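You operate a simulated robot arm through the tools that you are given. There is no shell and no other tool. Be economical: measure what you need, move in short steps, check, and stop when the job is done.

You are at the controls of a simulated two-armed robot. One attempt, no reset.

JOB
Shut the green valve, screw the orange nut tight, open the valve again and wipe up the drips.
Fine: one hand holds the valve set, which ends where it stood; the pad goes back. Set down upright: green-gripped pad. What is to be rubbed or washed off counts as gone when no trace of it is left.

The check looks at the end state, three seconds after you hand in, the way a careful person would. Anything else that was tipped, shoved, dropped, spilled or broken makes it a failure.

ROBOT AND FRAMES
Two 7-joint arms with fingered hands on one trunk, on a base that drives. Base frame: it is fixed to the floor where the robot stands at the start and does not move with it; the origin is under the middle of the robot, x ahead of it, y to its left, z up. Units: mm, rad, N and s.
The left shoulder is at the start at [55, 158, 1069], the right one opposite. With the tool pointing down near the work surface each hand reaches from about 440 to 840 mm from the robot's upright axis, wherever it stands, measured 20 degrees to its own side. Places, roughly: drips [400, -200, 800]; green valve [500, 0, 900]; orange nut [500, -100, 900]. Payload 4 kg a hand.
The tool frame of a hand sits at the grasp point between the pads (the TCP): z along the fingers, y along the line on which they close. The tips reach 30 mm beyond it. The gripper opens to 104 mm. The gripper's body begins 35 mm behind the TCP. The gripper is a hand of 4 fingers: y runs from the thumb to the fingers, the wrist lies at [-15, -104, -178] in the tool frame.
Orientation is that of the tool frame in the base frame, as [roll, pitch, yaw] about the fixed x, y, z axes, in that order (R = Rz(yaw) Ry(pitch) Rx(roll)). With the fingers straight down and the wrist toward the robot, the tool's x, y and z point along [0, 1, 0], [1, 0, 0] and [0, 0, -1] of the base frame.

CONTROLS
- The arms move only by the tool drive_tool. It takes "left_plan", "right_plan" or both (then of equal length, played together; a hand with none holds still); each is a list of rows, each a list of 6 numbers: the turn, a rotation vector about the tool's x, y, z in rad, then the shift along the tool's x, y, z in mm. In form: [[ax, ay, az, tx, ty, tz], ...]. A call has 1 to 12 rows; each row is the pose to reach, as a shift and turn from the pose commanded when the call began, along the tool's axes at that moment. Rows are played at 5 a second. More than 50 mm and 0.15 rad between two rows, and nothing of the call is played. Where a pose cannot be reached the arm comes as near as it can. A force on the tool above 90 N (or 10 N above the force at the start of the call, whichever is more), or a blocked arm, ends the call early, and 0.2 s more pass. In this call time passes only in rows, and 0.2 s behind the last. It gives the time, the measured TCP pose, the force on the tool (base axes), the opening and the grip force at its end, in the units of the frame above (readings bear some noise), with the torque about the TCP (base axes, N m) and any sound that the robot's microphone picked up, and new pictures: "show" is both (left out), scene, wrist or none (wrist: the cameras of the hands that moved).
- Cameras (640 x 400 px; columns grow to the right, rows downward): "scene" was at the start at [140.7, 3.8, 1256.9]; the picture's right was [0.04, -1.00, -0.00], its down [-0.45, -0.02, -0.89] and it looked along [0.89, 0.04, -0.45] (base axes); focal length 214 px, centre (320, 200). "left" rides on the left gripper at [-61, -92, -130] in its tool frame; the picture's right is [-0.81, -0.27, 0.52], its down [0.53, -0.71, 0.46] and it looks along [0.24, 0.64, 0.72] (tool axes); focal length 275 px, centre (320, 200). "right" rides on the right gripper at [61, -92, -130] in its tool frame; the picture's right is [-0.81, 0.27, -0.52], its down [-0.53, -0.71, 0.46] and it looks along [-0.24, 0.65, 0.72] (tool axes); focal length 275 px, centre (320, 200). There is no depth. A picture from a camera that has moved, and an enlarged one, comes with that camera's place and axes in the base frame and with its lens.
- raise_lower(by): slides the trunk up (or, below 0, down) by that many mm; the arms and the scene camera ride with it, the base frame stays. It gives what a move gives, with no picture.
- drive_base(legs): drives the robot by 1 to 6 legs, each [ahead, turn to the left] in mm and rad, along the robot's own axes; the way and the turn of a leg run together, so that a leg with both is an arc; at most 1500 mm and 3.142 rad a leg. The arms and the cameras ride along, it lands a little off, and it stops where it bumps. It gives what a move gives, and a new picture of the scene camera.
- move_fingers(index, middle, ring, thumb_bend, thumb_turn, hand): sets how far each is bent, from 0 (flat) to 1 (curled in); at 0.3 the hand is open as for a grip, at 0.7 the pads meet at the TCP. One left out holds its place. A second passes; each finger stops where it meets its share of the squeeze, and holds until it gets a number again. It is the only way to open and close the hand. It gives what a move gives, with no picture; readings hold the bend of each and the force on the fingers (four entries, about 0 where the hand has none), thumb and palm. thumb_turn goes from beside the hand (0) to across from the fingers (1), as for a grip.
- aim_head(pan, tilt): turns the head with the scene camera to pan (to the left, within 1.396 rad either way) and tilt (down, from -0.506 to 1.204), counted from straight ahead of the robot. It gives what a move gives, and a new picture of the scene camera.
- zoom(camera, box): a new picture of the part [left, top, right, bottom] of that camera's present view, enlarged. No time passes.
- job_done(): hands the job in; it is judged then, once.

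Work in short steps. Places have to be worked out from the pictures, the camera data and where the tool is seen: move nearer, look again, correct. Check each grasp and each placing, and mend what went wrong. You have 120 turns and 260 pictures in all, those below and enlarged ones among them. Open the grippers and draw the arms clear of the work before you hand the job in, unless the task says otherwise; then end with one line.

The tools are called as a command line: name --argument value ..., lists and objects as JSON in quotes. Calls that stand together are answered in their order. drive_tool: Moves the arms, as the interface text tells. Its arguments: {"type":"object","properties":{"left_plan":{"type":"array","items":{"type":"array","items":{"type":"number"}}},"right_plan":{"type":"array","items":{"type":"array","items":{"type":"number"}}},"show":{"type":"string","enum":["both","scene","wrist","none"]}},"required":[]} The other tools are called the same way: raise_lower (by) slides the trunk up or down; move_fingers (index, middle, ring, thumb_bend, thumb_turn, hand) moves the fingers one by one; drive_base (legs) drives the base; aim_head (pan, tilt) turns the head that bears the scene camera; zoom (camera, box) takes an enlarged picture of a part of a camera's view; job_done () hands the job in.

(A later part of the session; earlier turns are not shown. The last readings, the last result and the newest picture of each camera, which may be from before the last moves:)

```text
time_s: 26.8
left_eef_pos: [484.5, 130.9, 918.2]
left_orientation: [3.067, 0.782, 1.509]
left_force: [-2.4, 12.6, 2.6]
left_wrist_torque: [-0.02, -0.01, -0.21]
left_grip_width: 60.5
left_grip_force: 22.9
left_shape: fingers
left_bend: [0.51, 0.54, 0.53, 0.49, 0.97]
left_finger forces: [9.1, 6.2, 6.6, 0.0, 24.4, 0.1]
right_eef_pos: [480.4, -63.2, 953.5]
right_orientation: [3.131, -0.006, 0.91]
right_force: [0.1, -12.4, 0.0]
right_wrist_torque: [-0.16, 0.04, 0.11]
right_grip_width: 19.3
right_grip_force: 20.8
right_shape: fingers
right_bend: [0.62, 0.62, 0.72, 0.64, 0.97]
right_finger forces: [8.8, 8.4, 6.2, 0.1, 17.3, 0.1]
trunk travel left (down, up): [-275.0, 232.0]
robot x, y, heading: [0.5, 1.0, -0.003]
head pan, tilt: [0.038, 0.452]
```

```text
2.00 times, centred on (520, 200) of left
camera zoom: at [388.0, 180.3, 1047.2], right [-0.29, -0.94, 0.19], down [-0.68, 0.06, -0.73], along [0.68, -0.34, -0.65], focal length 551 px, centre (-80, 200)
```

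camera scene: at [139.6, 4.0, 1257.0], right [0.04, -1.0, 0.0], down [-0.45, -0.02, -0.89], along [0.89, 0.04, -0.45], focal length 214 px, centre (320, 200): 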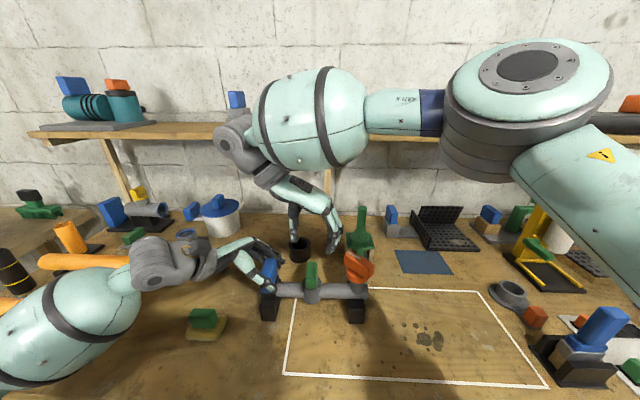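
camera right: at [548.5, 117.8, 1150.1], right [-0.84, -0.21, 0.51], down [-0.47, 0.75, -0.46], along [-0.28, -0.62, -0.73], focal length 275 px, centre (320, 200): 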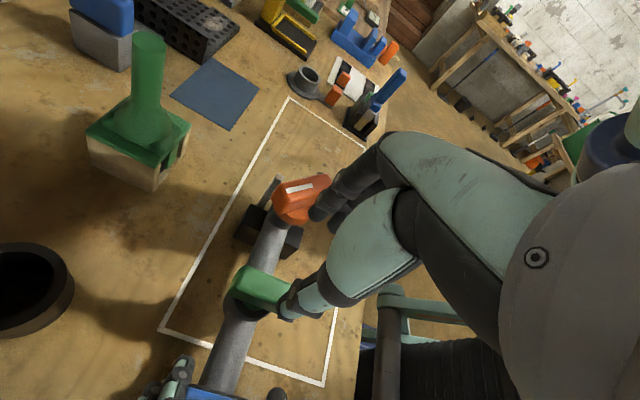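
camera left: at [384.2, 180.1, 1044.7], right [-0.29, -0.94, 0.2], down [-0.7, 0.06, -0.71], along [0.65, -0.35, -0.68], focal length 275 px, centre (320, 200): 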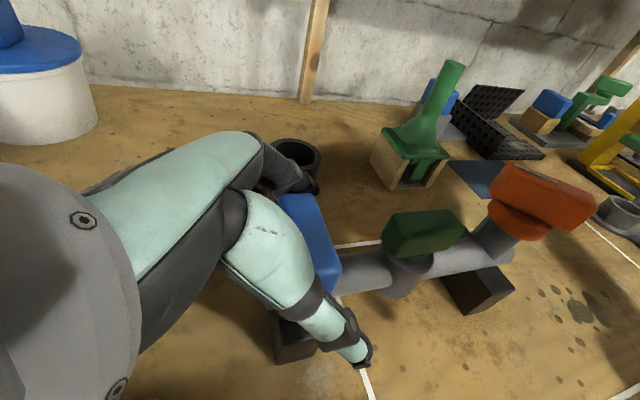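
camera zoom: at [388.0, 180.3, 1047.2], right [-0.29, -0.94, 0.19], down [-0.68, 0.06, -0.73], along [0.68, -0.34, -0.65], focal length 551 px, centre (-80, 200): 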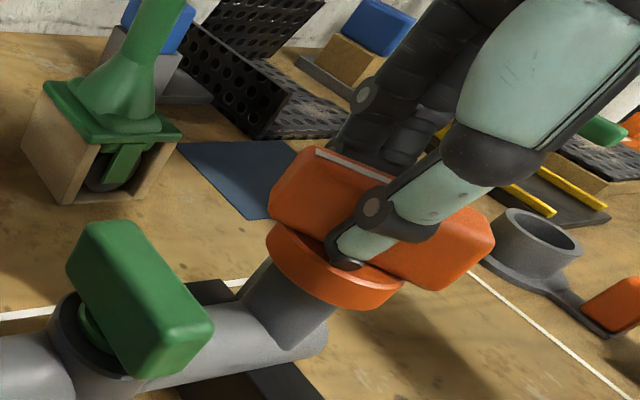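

The grip is firm, with −12 N side force on the hand. I'll relieve it by 4 mm in −y and turn clockwise 0.3 rad.

drive_tool --right_plan '[[0, 0, 0, -3.2, 2.4, 0], [0, 0, 0.1, -3.2, 2.4, 0], [0, 0, 0.2, -3.2, 2.4, 0], [0, 0, 0.3, -3.2, 2.4, 0]]' --show "none"

zoom --camera "left" --box '[400, 100, 640, 300]'

zoom --camera "scene" --box '[240, 200, 400, 340]'

```text
time_s: 27.8
left_eef_pos: [484.0, 129.5, 916.0]
left_orientation: [3.071, 0.786, 1.512]
left_force: [0.5, 4.9, 1.3]
left_wrist_torque: [-0.07, -0.23, -0.09]
left_grip_width: 60.8
left_grip_force: 23.1
left_shape: fingers
left_bend: [0.51, 0.53, 0.53, 0.49, 0.96]
left_finger forces: [9.9, 6.9, 6.5, 0.0, 22.5, 0.1]
right_eef_pos: [480.9, -67.0, 953.7]
right_orientation: [3.134, -0.008, 0.609]
right_force: [-0.2, -5.3, 0.2]
right_wrist_torque: [0.03, 0.02, 0.11]
right_grip_width: 19.5
right_grip_force: 18.1
right_shape: fingers
right_bend: [0.62, 0.62, 0.73, 0.64, 0.96]
right_finger forces: [6.9, 7.4, 5.1, 0.0, 17.6, 0.0]
trunk travel left (down, up): [-275.0, 232.0]
robot x, y, heading: [2.3, 1.3, -0.004]
head pan, tilt: [0.038, 0.452]
```

```text
2.00 times, centred on (520, 200) of left
camera zoom: at [388.1, 180.1, 1046.9], right [-0.29, -0.94, 0.19], down [-0.68, 0.06, -0.73], along [0.68, -0.35, -0.65], focal length 551 px, centre (-80, 200)
```

zoom: 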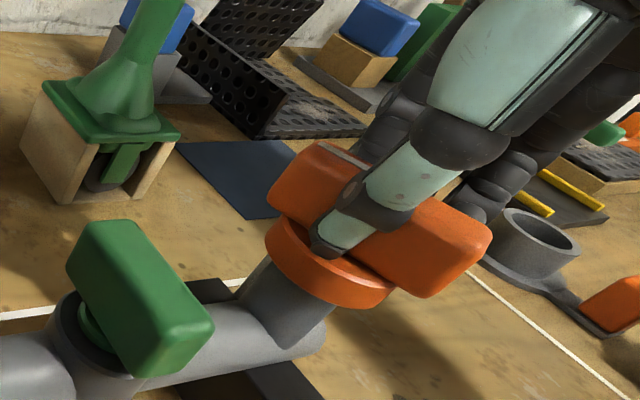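

```text
2.86 times, centred on (320, 270) of scene
camera zoom: at [140.6, 3.8, 1256.9], right [0.04, -1.0, 0.0], down [-0.45, -0.02, -0.89], along [0.89, 0.04, -0.45], focal length 613 px, centre (320, 0)
```

zoom: 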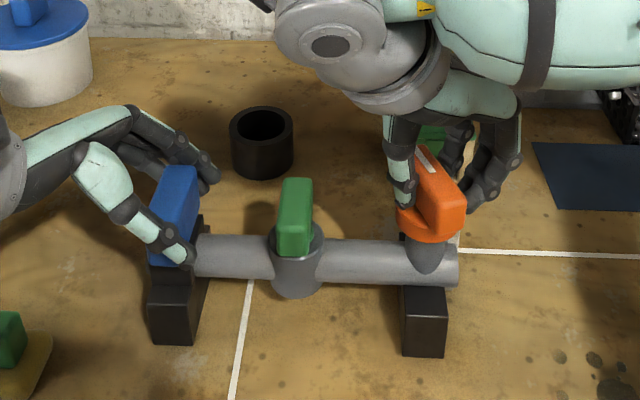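

The nut is turning. I'll continue another 0.7 rad.

drive_tool --right_plan '[[0, 0, 0.1, -0.9, 1.2, 0], [0, 0, 0.2, -0.9, 1.2, 0], [0, 0, 0.3, -0.9, 1.2, 0], [0, 0, 0.4, -0.9, 1.2, 0], [0, 0, 0.5, -0.9, 1.2, 0], [0, 0, 0.6, -0.9, 1.2, 0], [0, 0, 0.7, -0.9, 1.2, 0]]' --show "none"

zoom --camera "left" --box '[400, 100, 640, 300]'

zoom --camera "scene" --box '[220, 180, 420, 340]'

```text
time_s: 29.4
left_eef_pos: [485.4, 130.0, 917.1]
left_orientation: [3.073, 0.783, 1.511]
left_force: [3.2, 4.4, 2.4]
left_wrist_torque: [0.02, -0.18, 0.18]
left_grip_width: 60.9
left_grip_force: 22.5
left_shape: fingers
left_bend: [0.5, 0.53, 0.53, 0.49, 0.96]
left_finger forces: [11.2, 7.1, 5.6, 0.0, 21.2, 0.0]
right_eef_pos: [480.8, -68.2, 952.8]
right_orientation: [3.14, -0.012, -0.092]
right_force: [-2.5, -5.1, -0.1]
right_wrist_torque: [-0.16, 0.06, 0.06]
right_grip_width: 19.7
right_grip_force: 17.2
right_shape: fingers
right_bend: [0.62, 0.63, 0.73, 0.64, 0.95]
right_finger forces: [7.3, 8.4, 4.2, 0.0, 14.0, 0.1]
trunk travel left (down, up): [-275.0, 232.0]
robot x, y, heading: [0.1, -3.0, 0.002]
head pan, tilt: [0.038, 0.452]
```

```text
2.00 times, centred on (520, 200) of left
camera zoom: at [388.3, 180.3, 1047.0], right [-0.29, -0.94, 0.19], down [-0.68, 0.06, -0.73], along [0.68, -0.35, -0.65], focal length 551 px, centre (-80, 200)
```

zoom: 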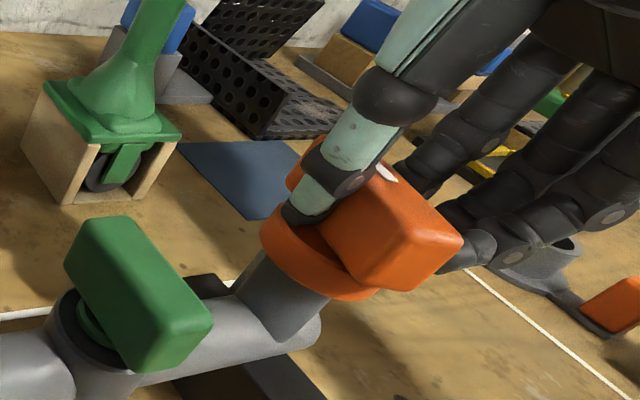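

```text
2.50 times, centred on (320, 260) of scene
camera zoom: at [140.7, 3.7, 1256.9], right [0.04, -1.0, 0.0], down [-0.45, -0.02, -0.89], along [0.89, 0.04, -0.45], focal length 536 px, centre (320, 50)
```

zoom: 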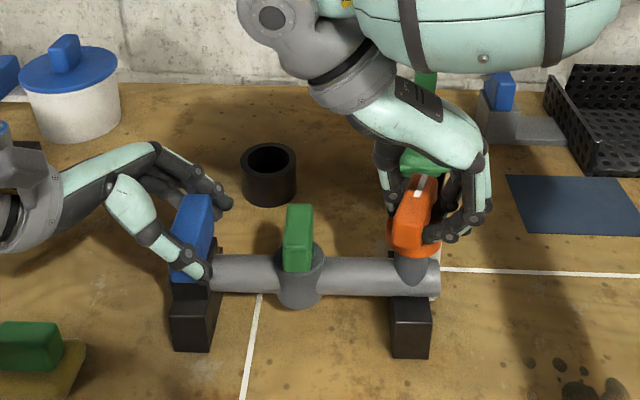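

The wing is now near −5°. I'll continue clockwise, 0.35 rad more.

drive_tool --right_plan '[[0, 0, 0.09, 0, 1, 0], [0, 0, 0.18, 0, 1, 0], [0, 0, 0.27, 0, 1, 0], [0, 0, 0.36, 0, 1, 0]]' --show "scene"

zoom --camera "left" --box '[400, 100, 640, 300]'

zoom --camera "scene" --box '[220, 180, 420, 340]'

```text
time_s: 30.4
left_eef_pos: [485.5, 129.5, 915.5]
left_orientation: [3.072, 0.784, 1.512]
left_force: [2.5, 0.8, 2.2]
left_wrist_torque: [0.04, -0.21, 0.21]
left_grip_width: 60.8
left_grip_force: 22.6
left_shape: fingers
left_bend: [0.5, 0.53, 0.53, 0.49, 0.95]
left_finger forces: [11.5, 7.3, 5.5, 0.0, 21.2, 0.1]
right_eef_pos: [481.2, -69.5, 950.6]
right_orientation: [-3.136, -0.01, -0.451]
right_force: [-1.6, -1.3, -0.8]
right_wrist_torque: [-0.07, 0.08, 0.11]
right_grip_width: 19.7
right_grip_force: 17.4
right_shape: fingers
right_bend: [0.71, 0.63, 0.74, 0.63, 0.95]
right_finger forces: [6.3, 7.5, 3.6, 0.1, 15.6, 0.1]
trunk travel left (down, up): [-275.0, 232.0]
robot x, y, heading: [-1.2, -0.6, 0.003]
head pan, tilt: [0.038, 0.452]
camera scene: at [140.8, 3.8, 1256.9], right [0.04, -1.0, 0.0], down [-0.45, -0.02, -0.89], along [0.89, 0.04, -0.45], focal length 214 px, centre (320, 200)
```

scene: 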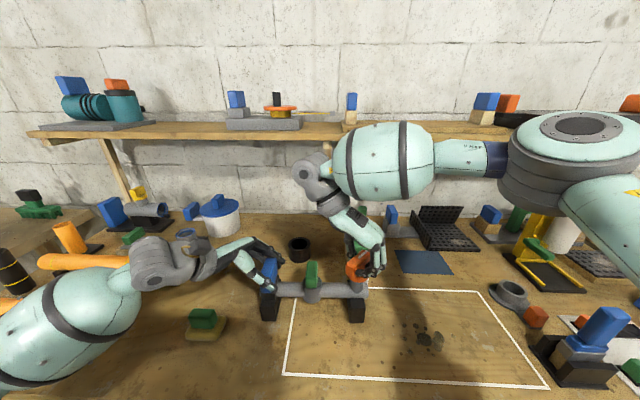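

```text
2.00 times, centred on (520, 200) of left
camera zoom: at [388.3, 180.2, 1046.9], right [-0.29, -0.94, 0.19], down [-0.68, 0.06, -0.73], along [0.68, -0.35, -0.65], focal length 551 px, centre (-80, 200)
```

zoom: 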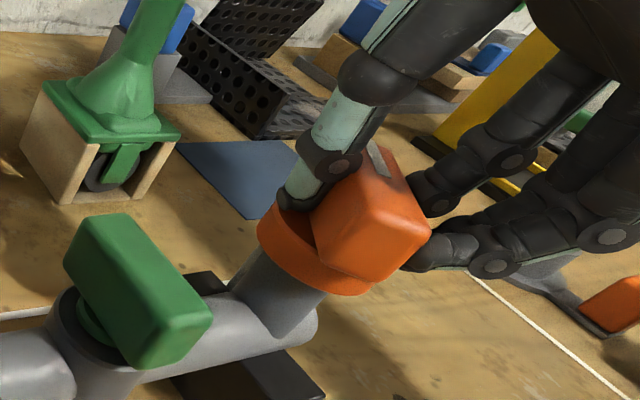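

```text
2.50 times, centred on (320, 260) of scene
camera zoom: at [140.8, 3.8, 1256.9], right [0.04, -1.0, 0.0], down [-0.45, -0.02, -0.89], along [0.89, 0.04, -0.45], focal length 536 px, centre (320, 50)
```

zoom: 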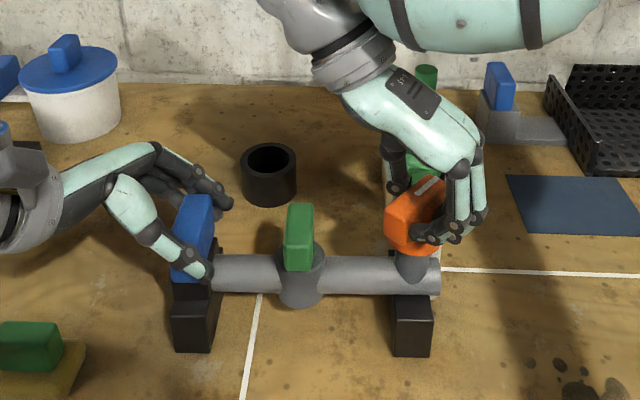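

The nut is still turning easily and the arm is following. I'll go 0.3 rad more in small steps and watch the torque.

drive_tool --right_plan '[[0, 0, 0.08, 0, 0, 0], [0, 0, 0.16, 0, 0, 0], [0, 0, 0.24, 0, 0, 0], [0, 0, 0.3, 0, 0, 0]]' --show "wrist"

zoom --camera "left" --box '[400, 100, 640, 300]'

zoom --camera "scene" --box '[310, 220, 410, 310]'

```text
time_s: 31.4
left_eef_pos: [485.3, 129.3, 916.2]
left_orientation: [3.071, 0.782, 1.513]
left_force: [3.3, 3.5, 2.2]
left_wrist_torque: [0.03, -0.2, 0.16]
left_grip_width: 60.8
left_grip_force: 22.8
left_shape: fingers
left_bend: [0.5, 0.53, 0.53, 0.49, 0.95]
left_finger forces: [11.6, 7.3, 5.4, 0.1, 20.7, 0.0]
right_eef_pos: [480.6, -71.0, 952.0]
right_orientation: [-3.136, -0.011, -0.75]
right_force: [-3.7, -4.9, -0.5]
right_wrist_torque: [-0.15, 0.12, 0.45]
right_grip_width: 19.2
right_grip_force: 19.6
right_shape: fingers
right_bend: [0.71, 0.62, 0.74, 0.62, 0.97]
right_finger forces: [4.2, 9.7, 9.6, 0.0, 16.4, 0.1]
trunk travel left (down, up): [-275.0, 232.0]
robot x, y, heading: [0.5, -2.1, 0.001]
head pan, tilt: [0.038, 0.452]
camera right: at [587.8, -45.8, 1084.6], right [-0.79, 0.35, 0.51], down [0.1, 0.88, -0.46], along [-0.61, -0.31, -0.73], focal length 275 px, centre (320, 200)
```

right: 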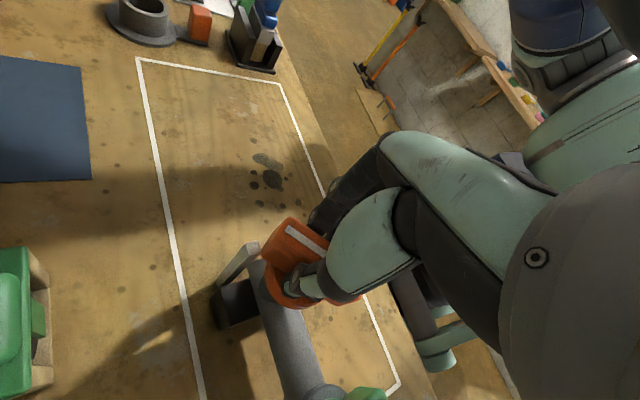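

```text
2.00 times, centred on (520, 200) of left
camera zoom: at [388.3, 180.1, 1047.0], right [-0.29, -0.94, 0.19], down [-0.68, 0.06, -0.73], along [0.68, -0.35, -0.65], focal length 551 px, centre (-80, 200)
```

zoom: 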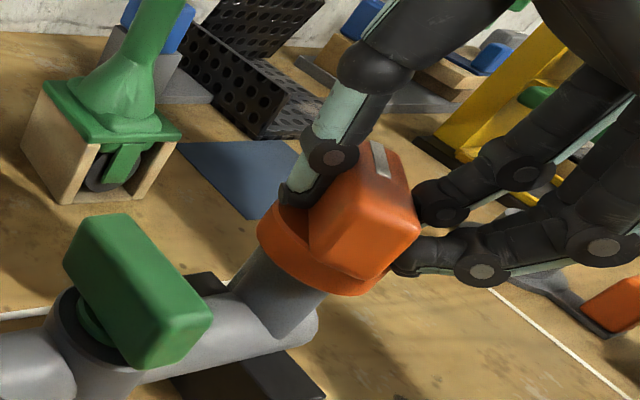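

```text
4.44 times, centred on (360, 265) of scene
camera zoom: at [140.6, 3.5, 1256.9], right [0.04, -1.0, 0.0], down [-0.45, -0.02, -0.89], along [0.89, 0.04, -0.45], focal length 953 px, centre (142, -89)
```

zoom: 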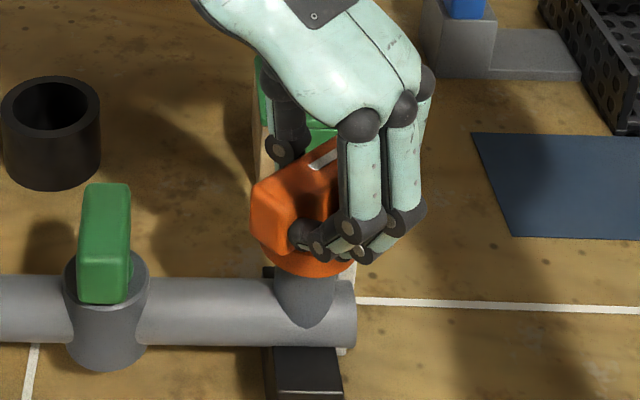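

The torque has risen to 0.45. I'll look at the stripe and the post from the right camera.

zoom --camera "right" --box '[190, 190, 370, 330]'

```text
2.86 times, centred on (280, 260) of right
camera zoom: at [587.8, -45.8, 1084.6], right [-0.79, 0.35, 0.51], down [0.1, 0.88, -0.46], along [-0.61, -0.31, -0.73], focal length 786 px, centre (434, 29)
```

zoom: 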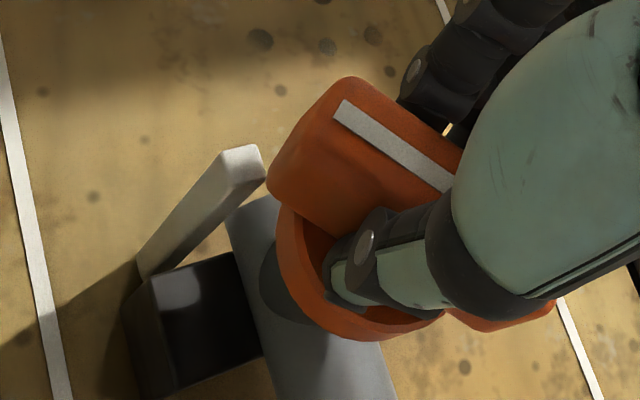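

The stripe is at about −48° and the post at about −44°, so they're aligned and the torque is rising, which suggests it's tight. I'll give a small extra push to confirm the stop.

drive_tool --right_plan '[[0, 0, 0.05, 0, 0, 0], [0, 0, 0.1, 0, 0, 0]]' --show "none"

zoom --camera "right" --box '[190, 190, 370, 330]'

```text
time_s: 32.0
left_eef_pos: [484.2, 131.3, 916.4]
left_orientation: [3.07, 0.783, 1.512]
left_force: [3.5, 5.9, 1.7]
left_wrist_torque: [0.05, -0.15, 0.18]
left_grip_width: 60.6
left_grip_force: 23.3
left_shape: fingers
left_bend: [0.5, 0.53, 0.53, 0.49, 0.95]
left_finger forces: [11.7, 7.3, 5.7, 0.1, 21.0, 0.1]
right_eef_pos: [480.2, -68.6, 951.9]
right_orientation: [-3.135, -0.007, -0.849]
right_force: [-4.5, -7.8, 0.5]
right_wrist_torque: [-0.2, 0.25, 0.55]
right_grip_width: 19.2
right_grip_force: 20.4
right_shape: fingers
right_bend: [0.71, 0.62, 0.74, 0.61, 0.98]
right_finger forces: [3.8, 9.3, 11.6, 0.0, 16.6, 0.0]
trunk travel left (down, up): [-275.0, 232.0]
robot x, y, heading: [0.9, 2.7, 0.002]
head pan, tilt: [0.038, 0.452]
```

```text
2.86 times, centred on (280, 260) of right
camera zoom: at [589.6, -56.4, 1084.6], right [-0.75, 0.43, 0.51], down [0.19, 0.87, -0.45], along [-0.64, -0.24, -0.73], focal length 786 px, centre (434, 29)
```

zoom: 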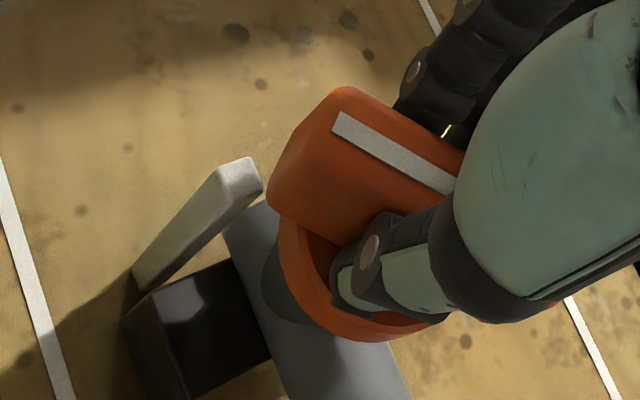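

The hand turned 0.1 rad but the nut barely moved, so it's on its stop, tight, with the mark at the post. I'll release and lift.

move_fingers --hand "right" --index 0.45 --middle 0.45 --ring 0.45 --thumb_bend 0.45

drive_tool --right_plan '[[0, 0, 0, 0, 0, -30], [0, 0, 0, 0, 0, -60], [0, 0, 0, 0, 0, -80]]' --show "none"

zoom --camera "left" --box '[320, 100, 640, 320]'

zoom --camera "scene" --box '[240, 200, 400, 340]'

```text
time_s: 33.0
left_eef_pos: [484.5, 128.8, 915.7]
left_orientation: [3.069, 0.783, 1.51]
left_force: [-1.4, -1.7, 2.6]
left_wrist_torque: [-0.02, -0.08, -0.01]
left_grip_width: 61.0
left_grip_force: 22.1
left_shape: fingers
left_bend: [0.5, 0.54, 0.53, 0.49, 0.95]
left_finger forces: [10.3, 6.1, 5.3, 0.0, 22.7, 0.1]
right_eef_pos: [480.8, -71.0, 952.7]
right_orientation: [-3.133, -0.01, -0.848]
right_force: [0.9, -0.1, 0.5]
right_wrist_torque: [0.01, -0.01, -0.02]
right_grip_width: 64.4
right_grip_force: 0.0
right_shape: fingers
right_bend: [0.45, 0.45, 0.45, 0.45, 0.98]
right_finger forces: [0.0, 0.0, 0.0, 0.0, 0.1, 0.0]
trunk travel left (down, up): [-275.0, 232.0]
robot x, y, heading: [0.9, -1.2, -0.003]
head pan, tilt: [0.038, 0.452]
```

```text
time_s: 33.8
left_eef_pos: [484.4, 129.5, 917.7]
left_orientation: [3.068, 0.783, 1.509]
left_force: [0.7, -0.1, 3.1]
left_wrist_torque: [-0.03, -0.11, -0.04]
left_grip_width: 60.8
left_grip_force: 22.5
left_shape: fingers
left_bend: [0.5, 0.54, 0.54, 0.49, 0.95]
left_finger forces: [10.1, 6.4, 5.8, 0.1, 22.7, 0.0]
right_eef_pos: [480.2, -69.6, 1032.4]
right_orientation: [-3.132, -0.008, -0.848]
right_force: [1.0, -0.2, 0.1]
right_wrist_torque: [0.01, -0.02, -0.02]
right_grip_width: 64.7
right_grip_force: 0.0
right_shape: fingers
right_bend: [0.45, 0.45, 0.45, 0.45, 0.98]
right_finger forces: [0.0, 0.0, 0.0, 0.0, 0.1, 0.0]
trunk travel left (down, up): [-275.0, 232.0]
robot x, y, heading: [0.9, -1.6, -0.0]
head pan, tilt: [0.038, 0.452]
```

```text
1.82 times, centred on (480, 210) of left
camera zoom: at [387.7, 180.4, 1047.0], right [-0.29, -0.94, 0.19], down [-0.68, 0.06, -0.73], along [0.68, -0.35, -0.65], focal length 500 px, centre (29, 182)
```

zoom: 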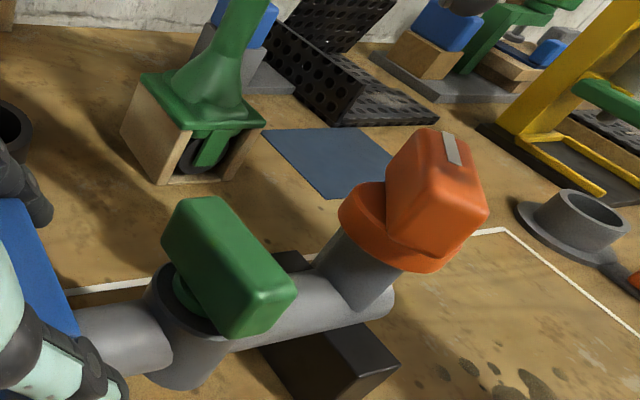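

```text
2.86 times, centred on (320, 270) of scene
camera zoom: at [140.0, 4.0, 1257.0], right [0.04, -1.0, 0.0], down [-0.45, -0.02, -0.89], along [0.89, 0.04, -0.45], focal length 613 px, centre (320, 0)
```

zoom: 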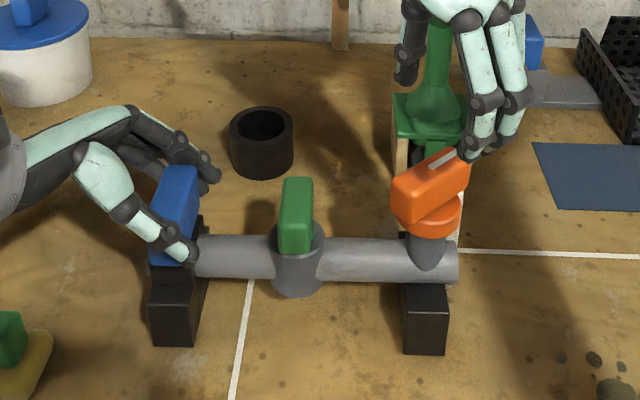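

The nut's stripe now points to the post behind it. Next I'll move the right hand back over the valve lever, at yaw ≈ 0.

drive_tool --right_plan '[[0, 0, -0.14, -12.5, -11.7, 0], [0, 0, -0.28, -25, -23.4, 0], [0, 0, -0.42, -37.6, -35.1, 0], [0, 0, -0.56, -50, -46.8, 0], [0, 0, -0.7, -62.7, -58.5, 0], [0, 0, -0.84, -75.3, -70.3, 0], [0, 0, -0.84, -75.3, -70.3, 30], [0, 0, -0.84, -75.3, -70.3, 60]]' --show "none"

zoom --camera "left" --box '[320, 100, 560, 320]'

zoom --camera "scene" --box '[240, 200, 400, 340]'

```text
time_s: 35.6
left_eef_pos: [485.5, 129.6, 916.2]
left_orientation: [3.07, 0.782, 1.512]
left_force: [-0.5, -0.3, 1.5]
left_wrist_torque: [0.0, -0.09, 0.03]
left_grip_width: 60.8
left_grip_force: 22.1
left_shape: fingers
left_bend: [0.5, 0.54, 0.54, 0.49, 0.95]
left_finger forces: [10.1, 6.2, 5.7, 0.0, 22.6, 0.0]
right_eef_pos: [483.1, 34.7, 971.8]
right_orientation: [3.139, -0.012, -0.011]
right_force: [-0.7, -0.6, 0.3]
right_wrist_torque: [0.01, -0.02, 0.03]
right_grip_width: 64.5
right_grip_force: 0.1
right_shape: fingers
right_bend: [0.45, 0.45, 0.45, 0.45, 0.98]
right_finger forces: [0.0, 0.1, 0.0, 0.0, 0.0, 0.1]
trunk travel left (down, up): [-275.0, 232.0]
robot x, y, heading: [0.5, -0.5, -0.0]
head pan, tilt: [0.038, 0.452]
```

```text
1.82 times, centred on (440, 210) of left
camera zoom: at [388.1, 180.4, 1047.0], right [-0.29, -0.94, 0.19], down [-0.68, 0.06, -0.73], along [0.68, -0.35, -0.65], focal length 500 px, centre (102, 182)
```

zoom: 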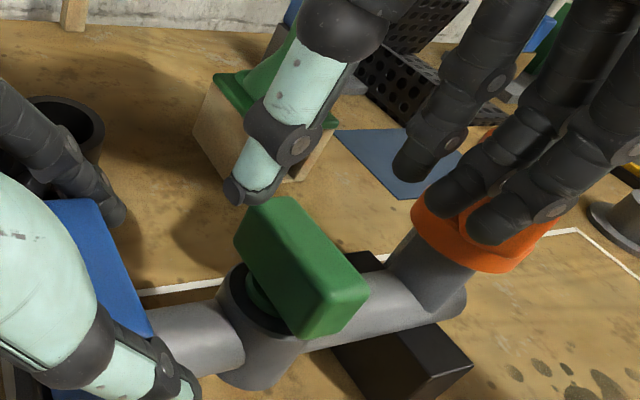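

```text
2.86 times, centred on (320, 270) of scene
camera zoom: at [140.5, 4.0, 1256.9], right [0.04, -1.0, 0.0], down [-0.45, -0.02, -0.89], along [0.89, 0.04, -0.45], focal length 613 px, centre (320, 0)
```

zoom: 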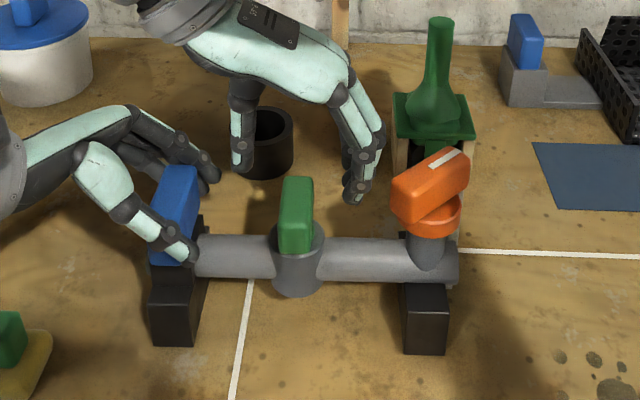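

I'll descend 50 mm and close on the lever.

drive_tool --right_plan '[[0, 0, 0, 0, 0, 25], [0, 0, 0, 0, 0, 50]]' --show "none"

move_fingers --hand "right" --index 0.7 --middle 0.7 --ring 0.7 --thumb_bend 0.7

zoom --camera "left" --box '[320, 100, 560, 320]'

```text
time_s: 36.2
left_eef_pos: [484.5, 130.4, 915.6]
left_orientation: [3.068, 0.782, 1.508]
left_force: [-1.1, 1.0, 1.7]
left_wrist_torque: [-0.01, -0.09, 0.01]
left_grip_width: 60.6
left_grip_force: 23.0
left_shape: fingers
left_bend: [0.5, 0.54, 0.54, 0.49, 0.95]
left_finger forces: [10.2, 6.1, 5.6, 0.0, 22.8, 0.1]
right_eef_pos: [482.1, 33.5, 921.6]
right_orientation: [3.14, -0.011, -0.01]
right_force: [-0.1, 0.9, -0.2]
right_wrist_torque: [0.01, 0.02, 0.01]
right_grip_width: 64.7
right_grip_force: 0.1
right_shape: fingers
right_bend: [0.45, 0.45, 0.45, 0.45, 0.98]
right_finger forces: [0.1, 0.0, 0.0, 0.1, 0.1, 0.1]
trunk travel left (down, up): [-275.0, 232.0]
robot x, y, heading: [-1.6, 0.5, 0.002]
head pan, tilt: [0.038, 0.452]
```

```text
time_s: 37.2
left_eef_pos: [484.8, 130.4, 915.5]
left_orientation: [3.067, 0.783, 1.511]
left_force: [0.3, 6.5, 3.4]
left_wrist_torque: [0.01, -0.04, -0.08]
left_grip_width: 60.7
left_grip_force: 22.7
left_shape: fingers
left_bend: [0.5, 0.54, 0.54, 0.49, 0.95]
left_finger forces: [10.5, 6.4, 6.1, 0.0, 22.2, 0.0]
right_eef_pos: [482.6, 32.3, 920.6]
right_orientation: [3.14, -0.013, -0.008]
right_force: [-0.6, -7.9, 0.1]
right_wrist_torque: [-0.19, 0.01, 0.2]
right_grip_width: 19.2
right_grip_force: 10.5
right_shape: fingers
right_bend: [0.64, 0.65, 0.65, 0.62, 0.97]
right_finger forces: [4.6, 4.9, 4.4, 0.1, 6.6, 0.0]
trunk travel left (down, up): [-275.0, 232.0]
robot x, y, heading: [-1.4, 8.0, 0.0]
head pan, tilt: [0.038, 0.452]
```

```text
1.82 times, centred on (440, 210) of left
camera zoom: at [388.2, 180.3, 1047.1], right [-0.29, -0.94, 0.19], down [-0.68, 0.06, -0.73], along [0.68, -0.35, -0.65], focal length 500 px, centre (102, 182)
```

zoom: 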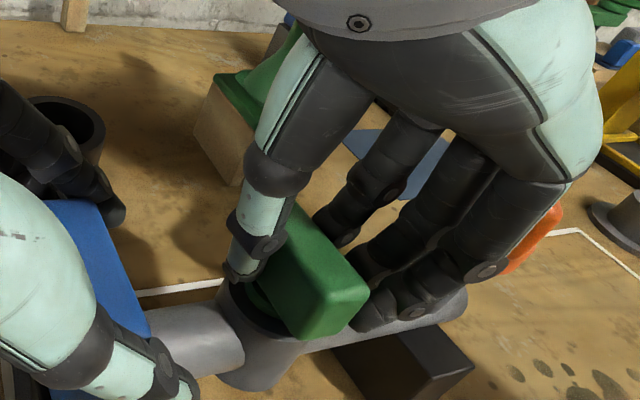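

The lever is gripped. I'll turn it counter-clockwise back toward open, 0.8 rad first.

drive_tool --right_plan '[[0, 0, -0.1, 0.5, 1, 0], [0, 0, -0.2, 0.5, 1, 0], [0, 0, -0.3, 0.5, 1, 0], [0, 0, -0.4, 0.5, 1, 0], [0, 0, -0.5, 0.5, 1, 0], [0, 0, -0.6, 0.5, 1, 0], [0, 0, -0.7, 0.5, 0.5, 0], [0, 0, -0.8, 0.5, 0, 0]]' --show "none"

zoom --camera "left" --box '[320, 100, 560, 320]'

```text
time_s: 39.0
left_eef_pos: [485.0, 129.8, 915.7]
left_orientation: [3.072, 0.782, 1.512]
left_force: [2.2, 4.2, 4.5]
left_wrist_torque: [0.07, -0.23, 0.22]
left_grip_width: 60.6
left_grip_force: 22.7
left_shape: fingers
left_bend: [0.5, 0.54, 0.54, 0.49, 0.95]
left_finger forces: [11.0, 7.0, 5.7, 0.1, 21.9, 0.0]
right_eef_pos: [484.5, 32.7, 921.3]
right_orientation: [3.129, -0.007, 0.794]
right_force: [-0.3, -4.1, -2.7]
right_wrist_torque: [-0.04, 0.09, -0.07]
right_grip_width: 19.6
right_grip_force: 8.0
right_shape: fingers
right_bend: [0.63, 0.67, 0.7, 0.64, 0.95]
right_finger forces: [6.8, 2.6, 0.3, 0.0, 6.7, 0.0]
trunk travel left (down, up): [-275.0, 232.0]
robot x, y, heading: [-0.2, 0.2, 0.003]
head pan, tilt: [0.038, 0.452]
```

```text
1.82 times, centred on (440, 210) of left
camera zoom: at [388.2, 180.1, 1047.0], right [-0.29, -0.94, 0.19], down [-0.68, 0.06, -0.73], along [0.68, -0.35, -0.65], focal length 500 px, centre (102, 182)
```

zoom: 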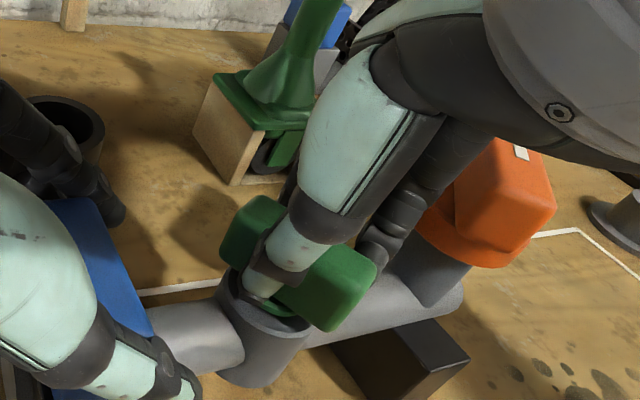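

The lever follows with a slight lag. I'll continue to the open position.

drive_tool --right_plan '[[0, 0, -0.1, 0, 0, 0], [0, 0, -0.2, 0.5, 0, 0], [0, 0, -0.3, 1, 0, 0], [0, 0, -0.4, 1, 0, 0], [0, 0, -0.5, 1.5, 0, 0], [0, 0, -0.6, 2, 0, 0], [0, 0, -0.7, 2, 0, 0], [0, 0, -0.77, 2, 0, 0]]' --show "none"

zoom --camera "left" --box '[320, 100, 560, 320]'

zoom --camera "scene" --box '[240, 200, 400, 340]'

```text
time_s: 40.8
left_eef_pos: [484.9, 129.9, 915.7]
left_orientation: [3.068, 0.784, 1.51]
left_force: [1.1, 1.1, 4.8]
left_wrist_torque: [0.09, -0.23, 0.23]
left_grip_width: 61.0
left_grip_force: 22.8
left_shape: fingers
left_bend: [0.5, 0.54, 0.54, 0.49, 0.95]
left_finger forces: [10.8, 6.8, 5.7, 0.1, 22.0, 0.1]
right_eef_pos: [485.5, 34.9, 922.0]
right_orientation: [3.129, -0.002, 1.563]
right_force: [-0.8, -1.4, -0.1]
right_wrist_torque: [-0.04, 0.04, -0.08]
right_grip_width: 20.1
right_grip_force: 8.5
right_shape: fingers
right_bend: [0.63, 0.68, 0.7, 0.64, 0.95]
right_finger forces: [6.3, 1.8, 0.0, 0.1, 8.3, 0.1]
trunk travel left (down, up): [-275.0, 232.0]
robot x, y, heading: [-2.0, 1.8, 0.002]
head pan, tilt: [0.038, 0.452]
```

```text
1.82 times, centred on (440, 210) of left
camera zoom: at [388.1, 180.1, 1046.9], right [-0.29, -0.94, 0.19], down [-0.68, 0.06, -0.73], along [0.68, -0.35, -0.65], focal length 500 px, centre (102, 182)
```

zoom: 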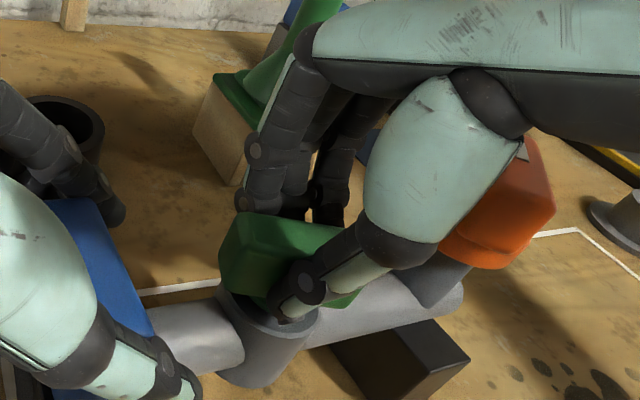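

```text
2.86 times, centred on (320, 270) of scene
camera zoom: at [140.6, 3.7, 1256.9], right [0.04, -1.0, 0.0], down [-0.45, -0.02, -0.89], along [0.89, 0.04, -0.45], focal length 613 px, centre (320, 0)
```

zoom: 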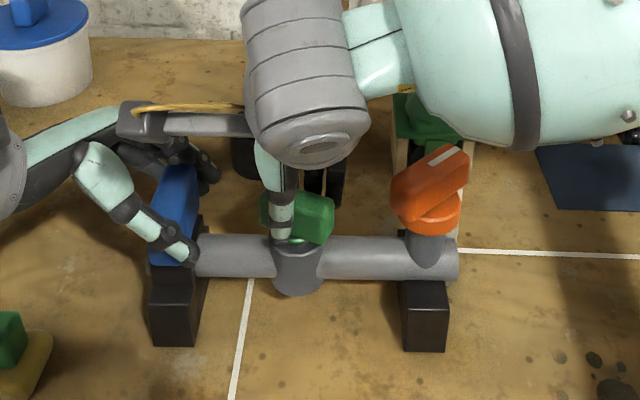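

The lever still lags by about 10–15°. I'll keep turning until I feel the stop.

drive_tool --right_plan '[[0, 0, -0.08, 0, 0, 0], [0, 0, -0.16, 0, 0, 0], [0, 0, -0.24, 0, 0, 0]]' --show "none"

zoom --camera "left" --box '[320, 100, 560, 320]'

zoom --camera "scene" --box '[240, 200, 400, 340]'

```text
time_s: 41.6
left_eef_pos: [485.7, 129.4, 915.3]
left_orientation: [3.071, 0.785, 1.51]
left_force: [0.0, -0.8, 2.6]
left_wrist_torque: [0.03, -0.21, 0.17]
left_grip_width: 60.9
left_grip_force: 22.8
left_shape: fingers
left_bend: [0.5, 0.54, 0.54, 0.49, 0.95]
left_finger forces: [10.6, 6.6, 5.6, 0.1, 22.5, 0.0]
right_eef_pos: [484.9, 34.8, 921.3]
right_orientation: [3.128, 0.003, 1.804]
right_force: [0.7, 1.9, 0.7]
right_wrist_torque: [0.03, 0.01, -0.07]
right_grip_width: 20.1
right_grip_force: 7.5
right_shape: fingers
right_bend: [0.63, 0.68, 0.7, 0.64, 0.94]
right_finger forces: [6.5, 1.4, 0.0, 0.1, 7.8, 0.1]
trunk travel left (down, up): [-275.0, 232.0]
robot x, y, heading: [-0.2, -0.2, -0.002]
head pan, tilt: [0.038, 0.452]
```

```text
1.82 times, centred on (440, 210) of left
camera zoom: at [388.1, 180.0, 1046.9], right [-0.3, -0.94, 0.19], down [-0.68, 0.06, -0.73], along [0.67, -0.35, -0.65], focal length 500 px, centre (102, 182)
```

zoom: 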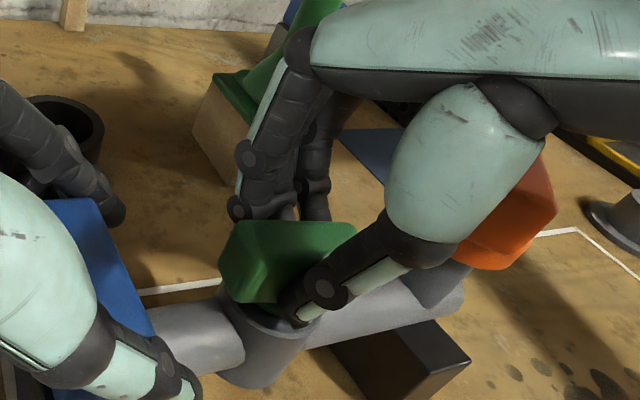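

```text
2.86 times, centred on (320, 270) of scene
camera zoom: at [140.6, 3.7, 1256.9], right [0.04, -1.0, 0.0], down [-0.45, -0.02, -0.89], along [0.89, 0.04, -0.45], focal length 613 px, centre (320, 0)
```

zoom: 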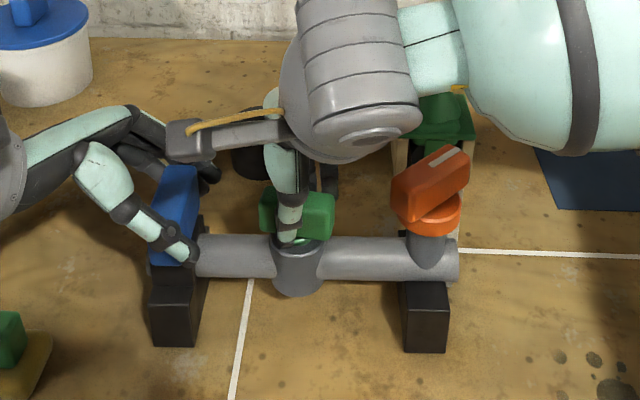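

It's almost along the pipe with torque still low. I'll turn a bit more.

drive_tool --right_plan '[[0, 0, -0.07, 0, 0, 0], [0, 0, -0.14, 0, 0, 0], [0, 0, -0.2, 0, 0, 0]]' --show "none"

zoom --camera "left" --box '[320, 100, 560, 320]'

zoom --camera "scene" --box '[280, 220, 360, 300]'

```text
time_s: 42.4
left_eef_pos: [484.5, 129.8, 916.0]
left_orientation: [3.07, 0.785, 1.512]
left_force: [-0.2, -2.7, 2.0]
left_wrist_torque: [0.05, -0.18, 0.12]
left_grip_width: 61.0
left_grip_force: 22.3
left_shape: fingers
left_bend: [0.5, 0.54, 0.54, 0.49, 0.95]
left_finger forces: [10.5, 6.4, 5.5, 0.0, 22.1, 0.1]
right_eef_pos: [485.0, 35.8, 922.0]
right_orientation: [3.131, 0.005, 2.004]
right_force: [0.2, 4.3, 0.0]
right_wrist_torque: [0.1, 0.0, -0.13]
right_grip_width: 19.8
right_grip_force: 8.2
right_shape: fingers
right_bend: [0.63, 0.69, 0.7, 0.64, 0.94]
right_finger forces: [6.9, 1.2, 0.1, 0.1, 8.0, 0.1]
trunk travel left (down, up): [-275.0, 232.0]
robot x, y, heading: [-1.1, 2.8, 0.001]
head pan, tilt: [0.038, 0.452]
```

```text
1.82 times, centred on (440, 210) of left
camera zoom: at [388.1, 180.1, 1046.9], right [-0.29, -0.94, 0.19], down [-0.68, 0.06, -0.73], along [0.68, -0.35, -0.65], focal length 500 px, centre (102, 182)
```

zoom: 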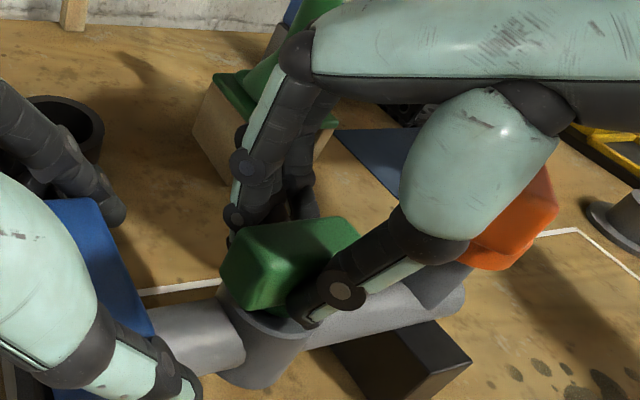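

```text
5.00 times, centred on (320, 260) of scene
camera zoom: at [140.6, 3.8, 1256.9], right [0.04, -1.0, 0.0], down [-0.45, -0.02, -0.89], along [0.89, 0.04, -0.45], focal length 1072 px, centre (320, -100)
```

zoom: 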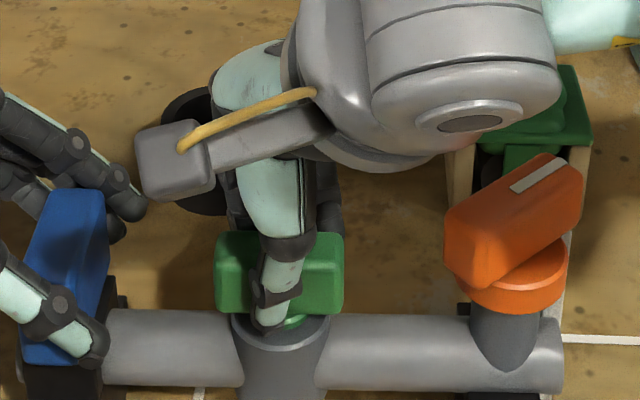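

The lever looks parallel to the pipe now. One more small push should confirm the stop.

drive_tool --right_plan '[[0, 0, -0.06, 0, 0, 0], [0, 0, -0.12, 0, 0, 0]]' --show "none"

move_fingers --hand "right" --index 0.4 --middle 0.4 --ring 0.4 --thumb_bend 0.4

drive_tool --right_plan '[[0, 0, 0, 0, 0, -30], [0, 0, 0, 0, 0, -60], [0, 0, 0.1, 0, 0, -100], [0, 0, 0.2, 0, 0, -110]]' --show "none"

zoom --camera "left" --box '[320, 100, 560, 320]'

zoom --camera "scene" --box '[240, 200, 400, 340]'

```text
time_s: 43.0
left_eef_pos: [485.2, 130.4, 915.5]
left_orientation: [3.07, 0.784, 1.51]
left_force: [-1.0, -1.1, 2.3]
left_wrist_torque: [0.04, -0.18, 0.1]
left_grip_width: 60.8
left_grip_force: 22.4
left_shape: fingers
left_bend: [0.5, 0.54, 0.54, 0.49, 0.95]
left_finger forces: [10.1, 6.2, 5.3, 0.0, 22.9, 0.0]
right_eef_pos: [486.0, 34.4, 922.1]
right_orientation: [3.132, 0.007, 2.121]
right_force: [1.5, 3.3, 0.1]
right_wrist_torque: [0.06, -0.07, -0.23]
right_grip_width: 20.3
right_grip_force: 9.0
right_shape: fingers
right_bend: [0.62, 0.69, 0.7, 0.65, 0.93]
right_finger forces: [9.7, 0.7, 0.1, 0.0, 8.7, 0.1]
trunk travel left (down, up): [-275.0, 232.0]
robot x, y, heading: [-3.5, 0.1, 0.003]
head pan, tilt: [0.038, 0.452]
```

```text
time_s: 44.0
left_eef_pos: [484.0, 129.7, 915.9]
left_orientation: [3.071, 0.782, 1.51]
left_force: [0.7, -0.9, 2.3]
left_wrist_torque: [-0.04, -0.2, 0.05]
left_grip_width: 61.0
left_grip_force: 22.7
left_shape: fingers
left_bend: [0.5, 0.54, 0.54, 0.49, 0.95]
left_finger forces: [10.3, 6.1, 5.6, 0.0, 22.1, 0.1]
right_eef_pos: [485.2, 35.8, 920.9]
right_orientation: [3.131, 0.007, 2.121]
right_force: [0.3, -0.8, -0.1]
right_wrist_torque: [0.02, 0.03, 0.0]
right_grip_width: 77.6
right_grip_force: 0.0
right_shape: fingers
right_bend: [0.4, 0.4, 0.4, 0.4, 0.97]
right_finger forces: [0.0, 0.0, 0.1, 0.0, 0.0, 0.0]
trunk travel left (down, up): [-275.0, 232.0]
robot x, y, heading: [0.6, 2.0, 0.002]
head pan, tilt: [0.038, 0.452]
```

```text
time_s: 45.0
left_eef_pos: [484.7, 130.9, 917.1]
left_orientation: [3.07, 0.785, 1.508]
left_force: [-1.2, 1.0, 2.7]
left_wrist_torque: [0.01, -0.09, 0.03]
left_grip_width: 60.8
left_grip_force: 21.7
left_shape: fingers
left_bend: [0.5, 0.54, 0.54, 0.49, 0.95]
left_finger forces: [10.3, 6.0, 5.5, 0.0, 22.4, 0.0]
right_eef_pos: [484.0, 36.2, 1032.1]
right_orientation: [3.13, 0.003, 1.919]
right_force: [0.0, 0.7, -0.7]
right_wrist_torque: [-0.02, 0.0, 0.01]
right_grip_width: 77.6
right_grip_force: 0.1
right_shape: fingers
right_bend: [0.4, 0.4, 0.4, 0.4, 0.97]
right_finger forces: [0.0, 0.0, 0.1, 0.1, 0.1, 0.0]
trunk travel left (down, up): [-275.0, 232.0]
robot x, y, heading: [-1.7, -0.4, -0.001]
head pan, tilt: [0.038, 0.452]
```

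```text
1.82 times, centred on (440, 210) of left
camera zoom: at [388.0, 180.4, 1047.0], right [-0.29, -0.94, 0.19], down [-0.68, 0.06, -0.73], along [0.68, -0.35, -0.65], focal length 500 px, centre (102, 182)
```

zoom: 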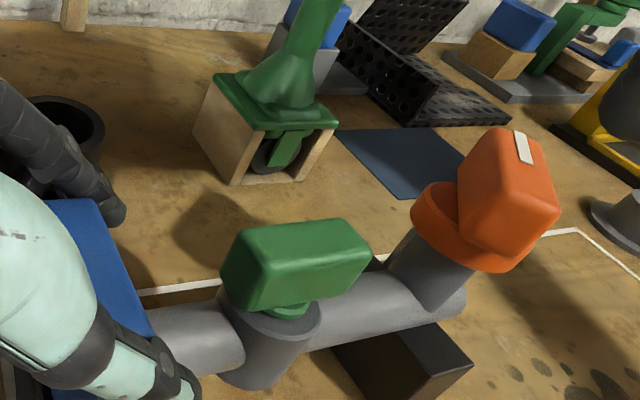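

```text
2.86 times, centred on (320, 270) of scene
camera zoom: at [140.3, 4.0, 1256.9], right [0.04, -1.0, 0.0], down [-0.45, -0.02, -0.89], along [0.89, 0.04, -0.45], focal length 613 px, centre (320, 0)
```

zoom: 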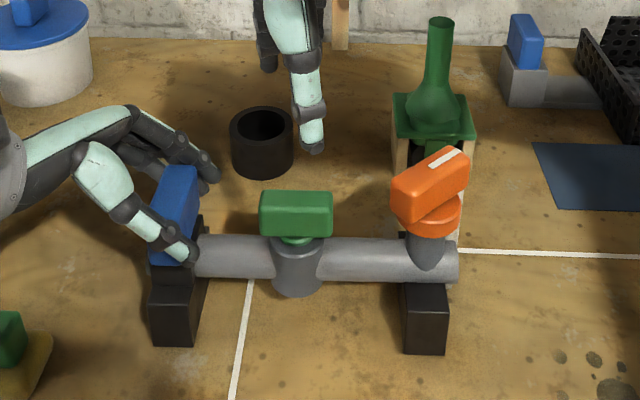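

The valve is open again, with its pose identical to the start, and the nut is tight. I'll release the blue grip with the left hand and check the set.

move_fingers --hand "left" --index 0.42 --middle 0.42 --ring 0.42 --thumb_bend 0.39

zoom --camera "scene" --box '[240, 200, 400, 340]'

```text
time_s: 46.0
left_eef_pos: [484.5, 128.7, 916.4]
left_orientation: [3.069, 0.784, 1.51]
left_force: [0.8, 0.2, -0.3]
left_wrist_torque: [-0.01, 0.0, 0.0]
left_grip_width: 76.0
left_grip_force: 0.0
left_shape: fingers
left_bend: [0.42, 0.42, 0.42, 0.39, 0.97]
left_finger forces: [0.0, 0.0, 0.0, 0.0, 0.0, 0.1]
right_eef_pos: [484.0, 35.0, 1032.5]
right_orientation: [3.131, 0.005, 1.921]
right_force: [0.8, -0.2, 0.3]
right_wrist_torque: [-0.02, 0.0, 0.02]
right_grip_width: 77.5
right_grip_force: 0.0
right_shape: fingers
right_bend: [0.4, 0.4, 0.4, 0.4, 0.97]
right_finger forces: [0.0, 0.0, 0.0, 0.1, 0.0, 0.0]
trunk travel left (down, up): [-275.0, 232.0]
robot x, y, heading: [1.2, -0.0, -0.0]
head pan, tilt: [0.038, 0.452]
```

```text
2.86 times, centred on (320, 270) of scene
camera zoom: at [140.6, 3.9, 1256.9], right [0.04, -1.0, 0.0], down [-0.45, -0.02, -0.89], along [0.89, 0.04, -0.45], focal length 613 px, centre (320, 0)
```

zoom: 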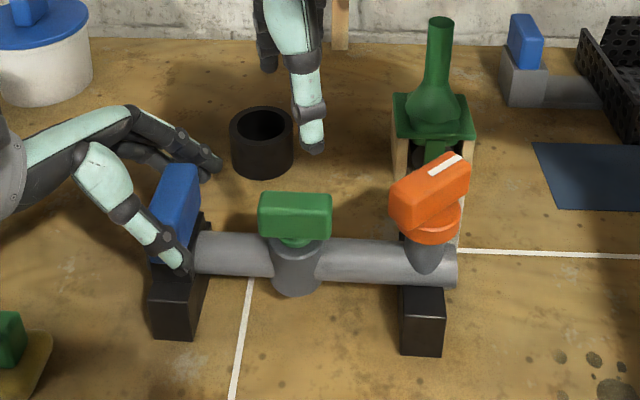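

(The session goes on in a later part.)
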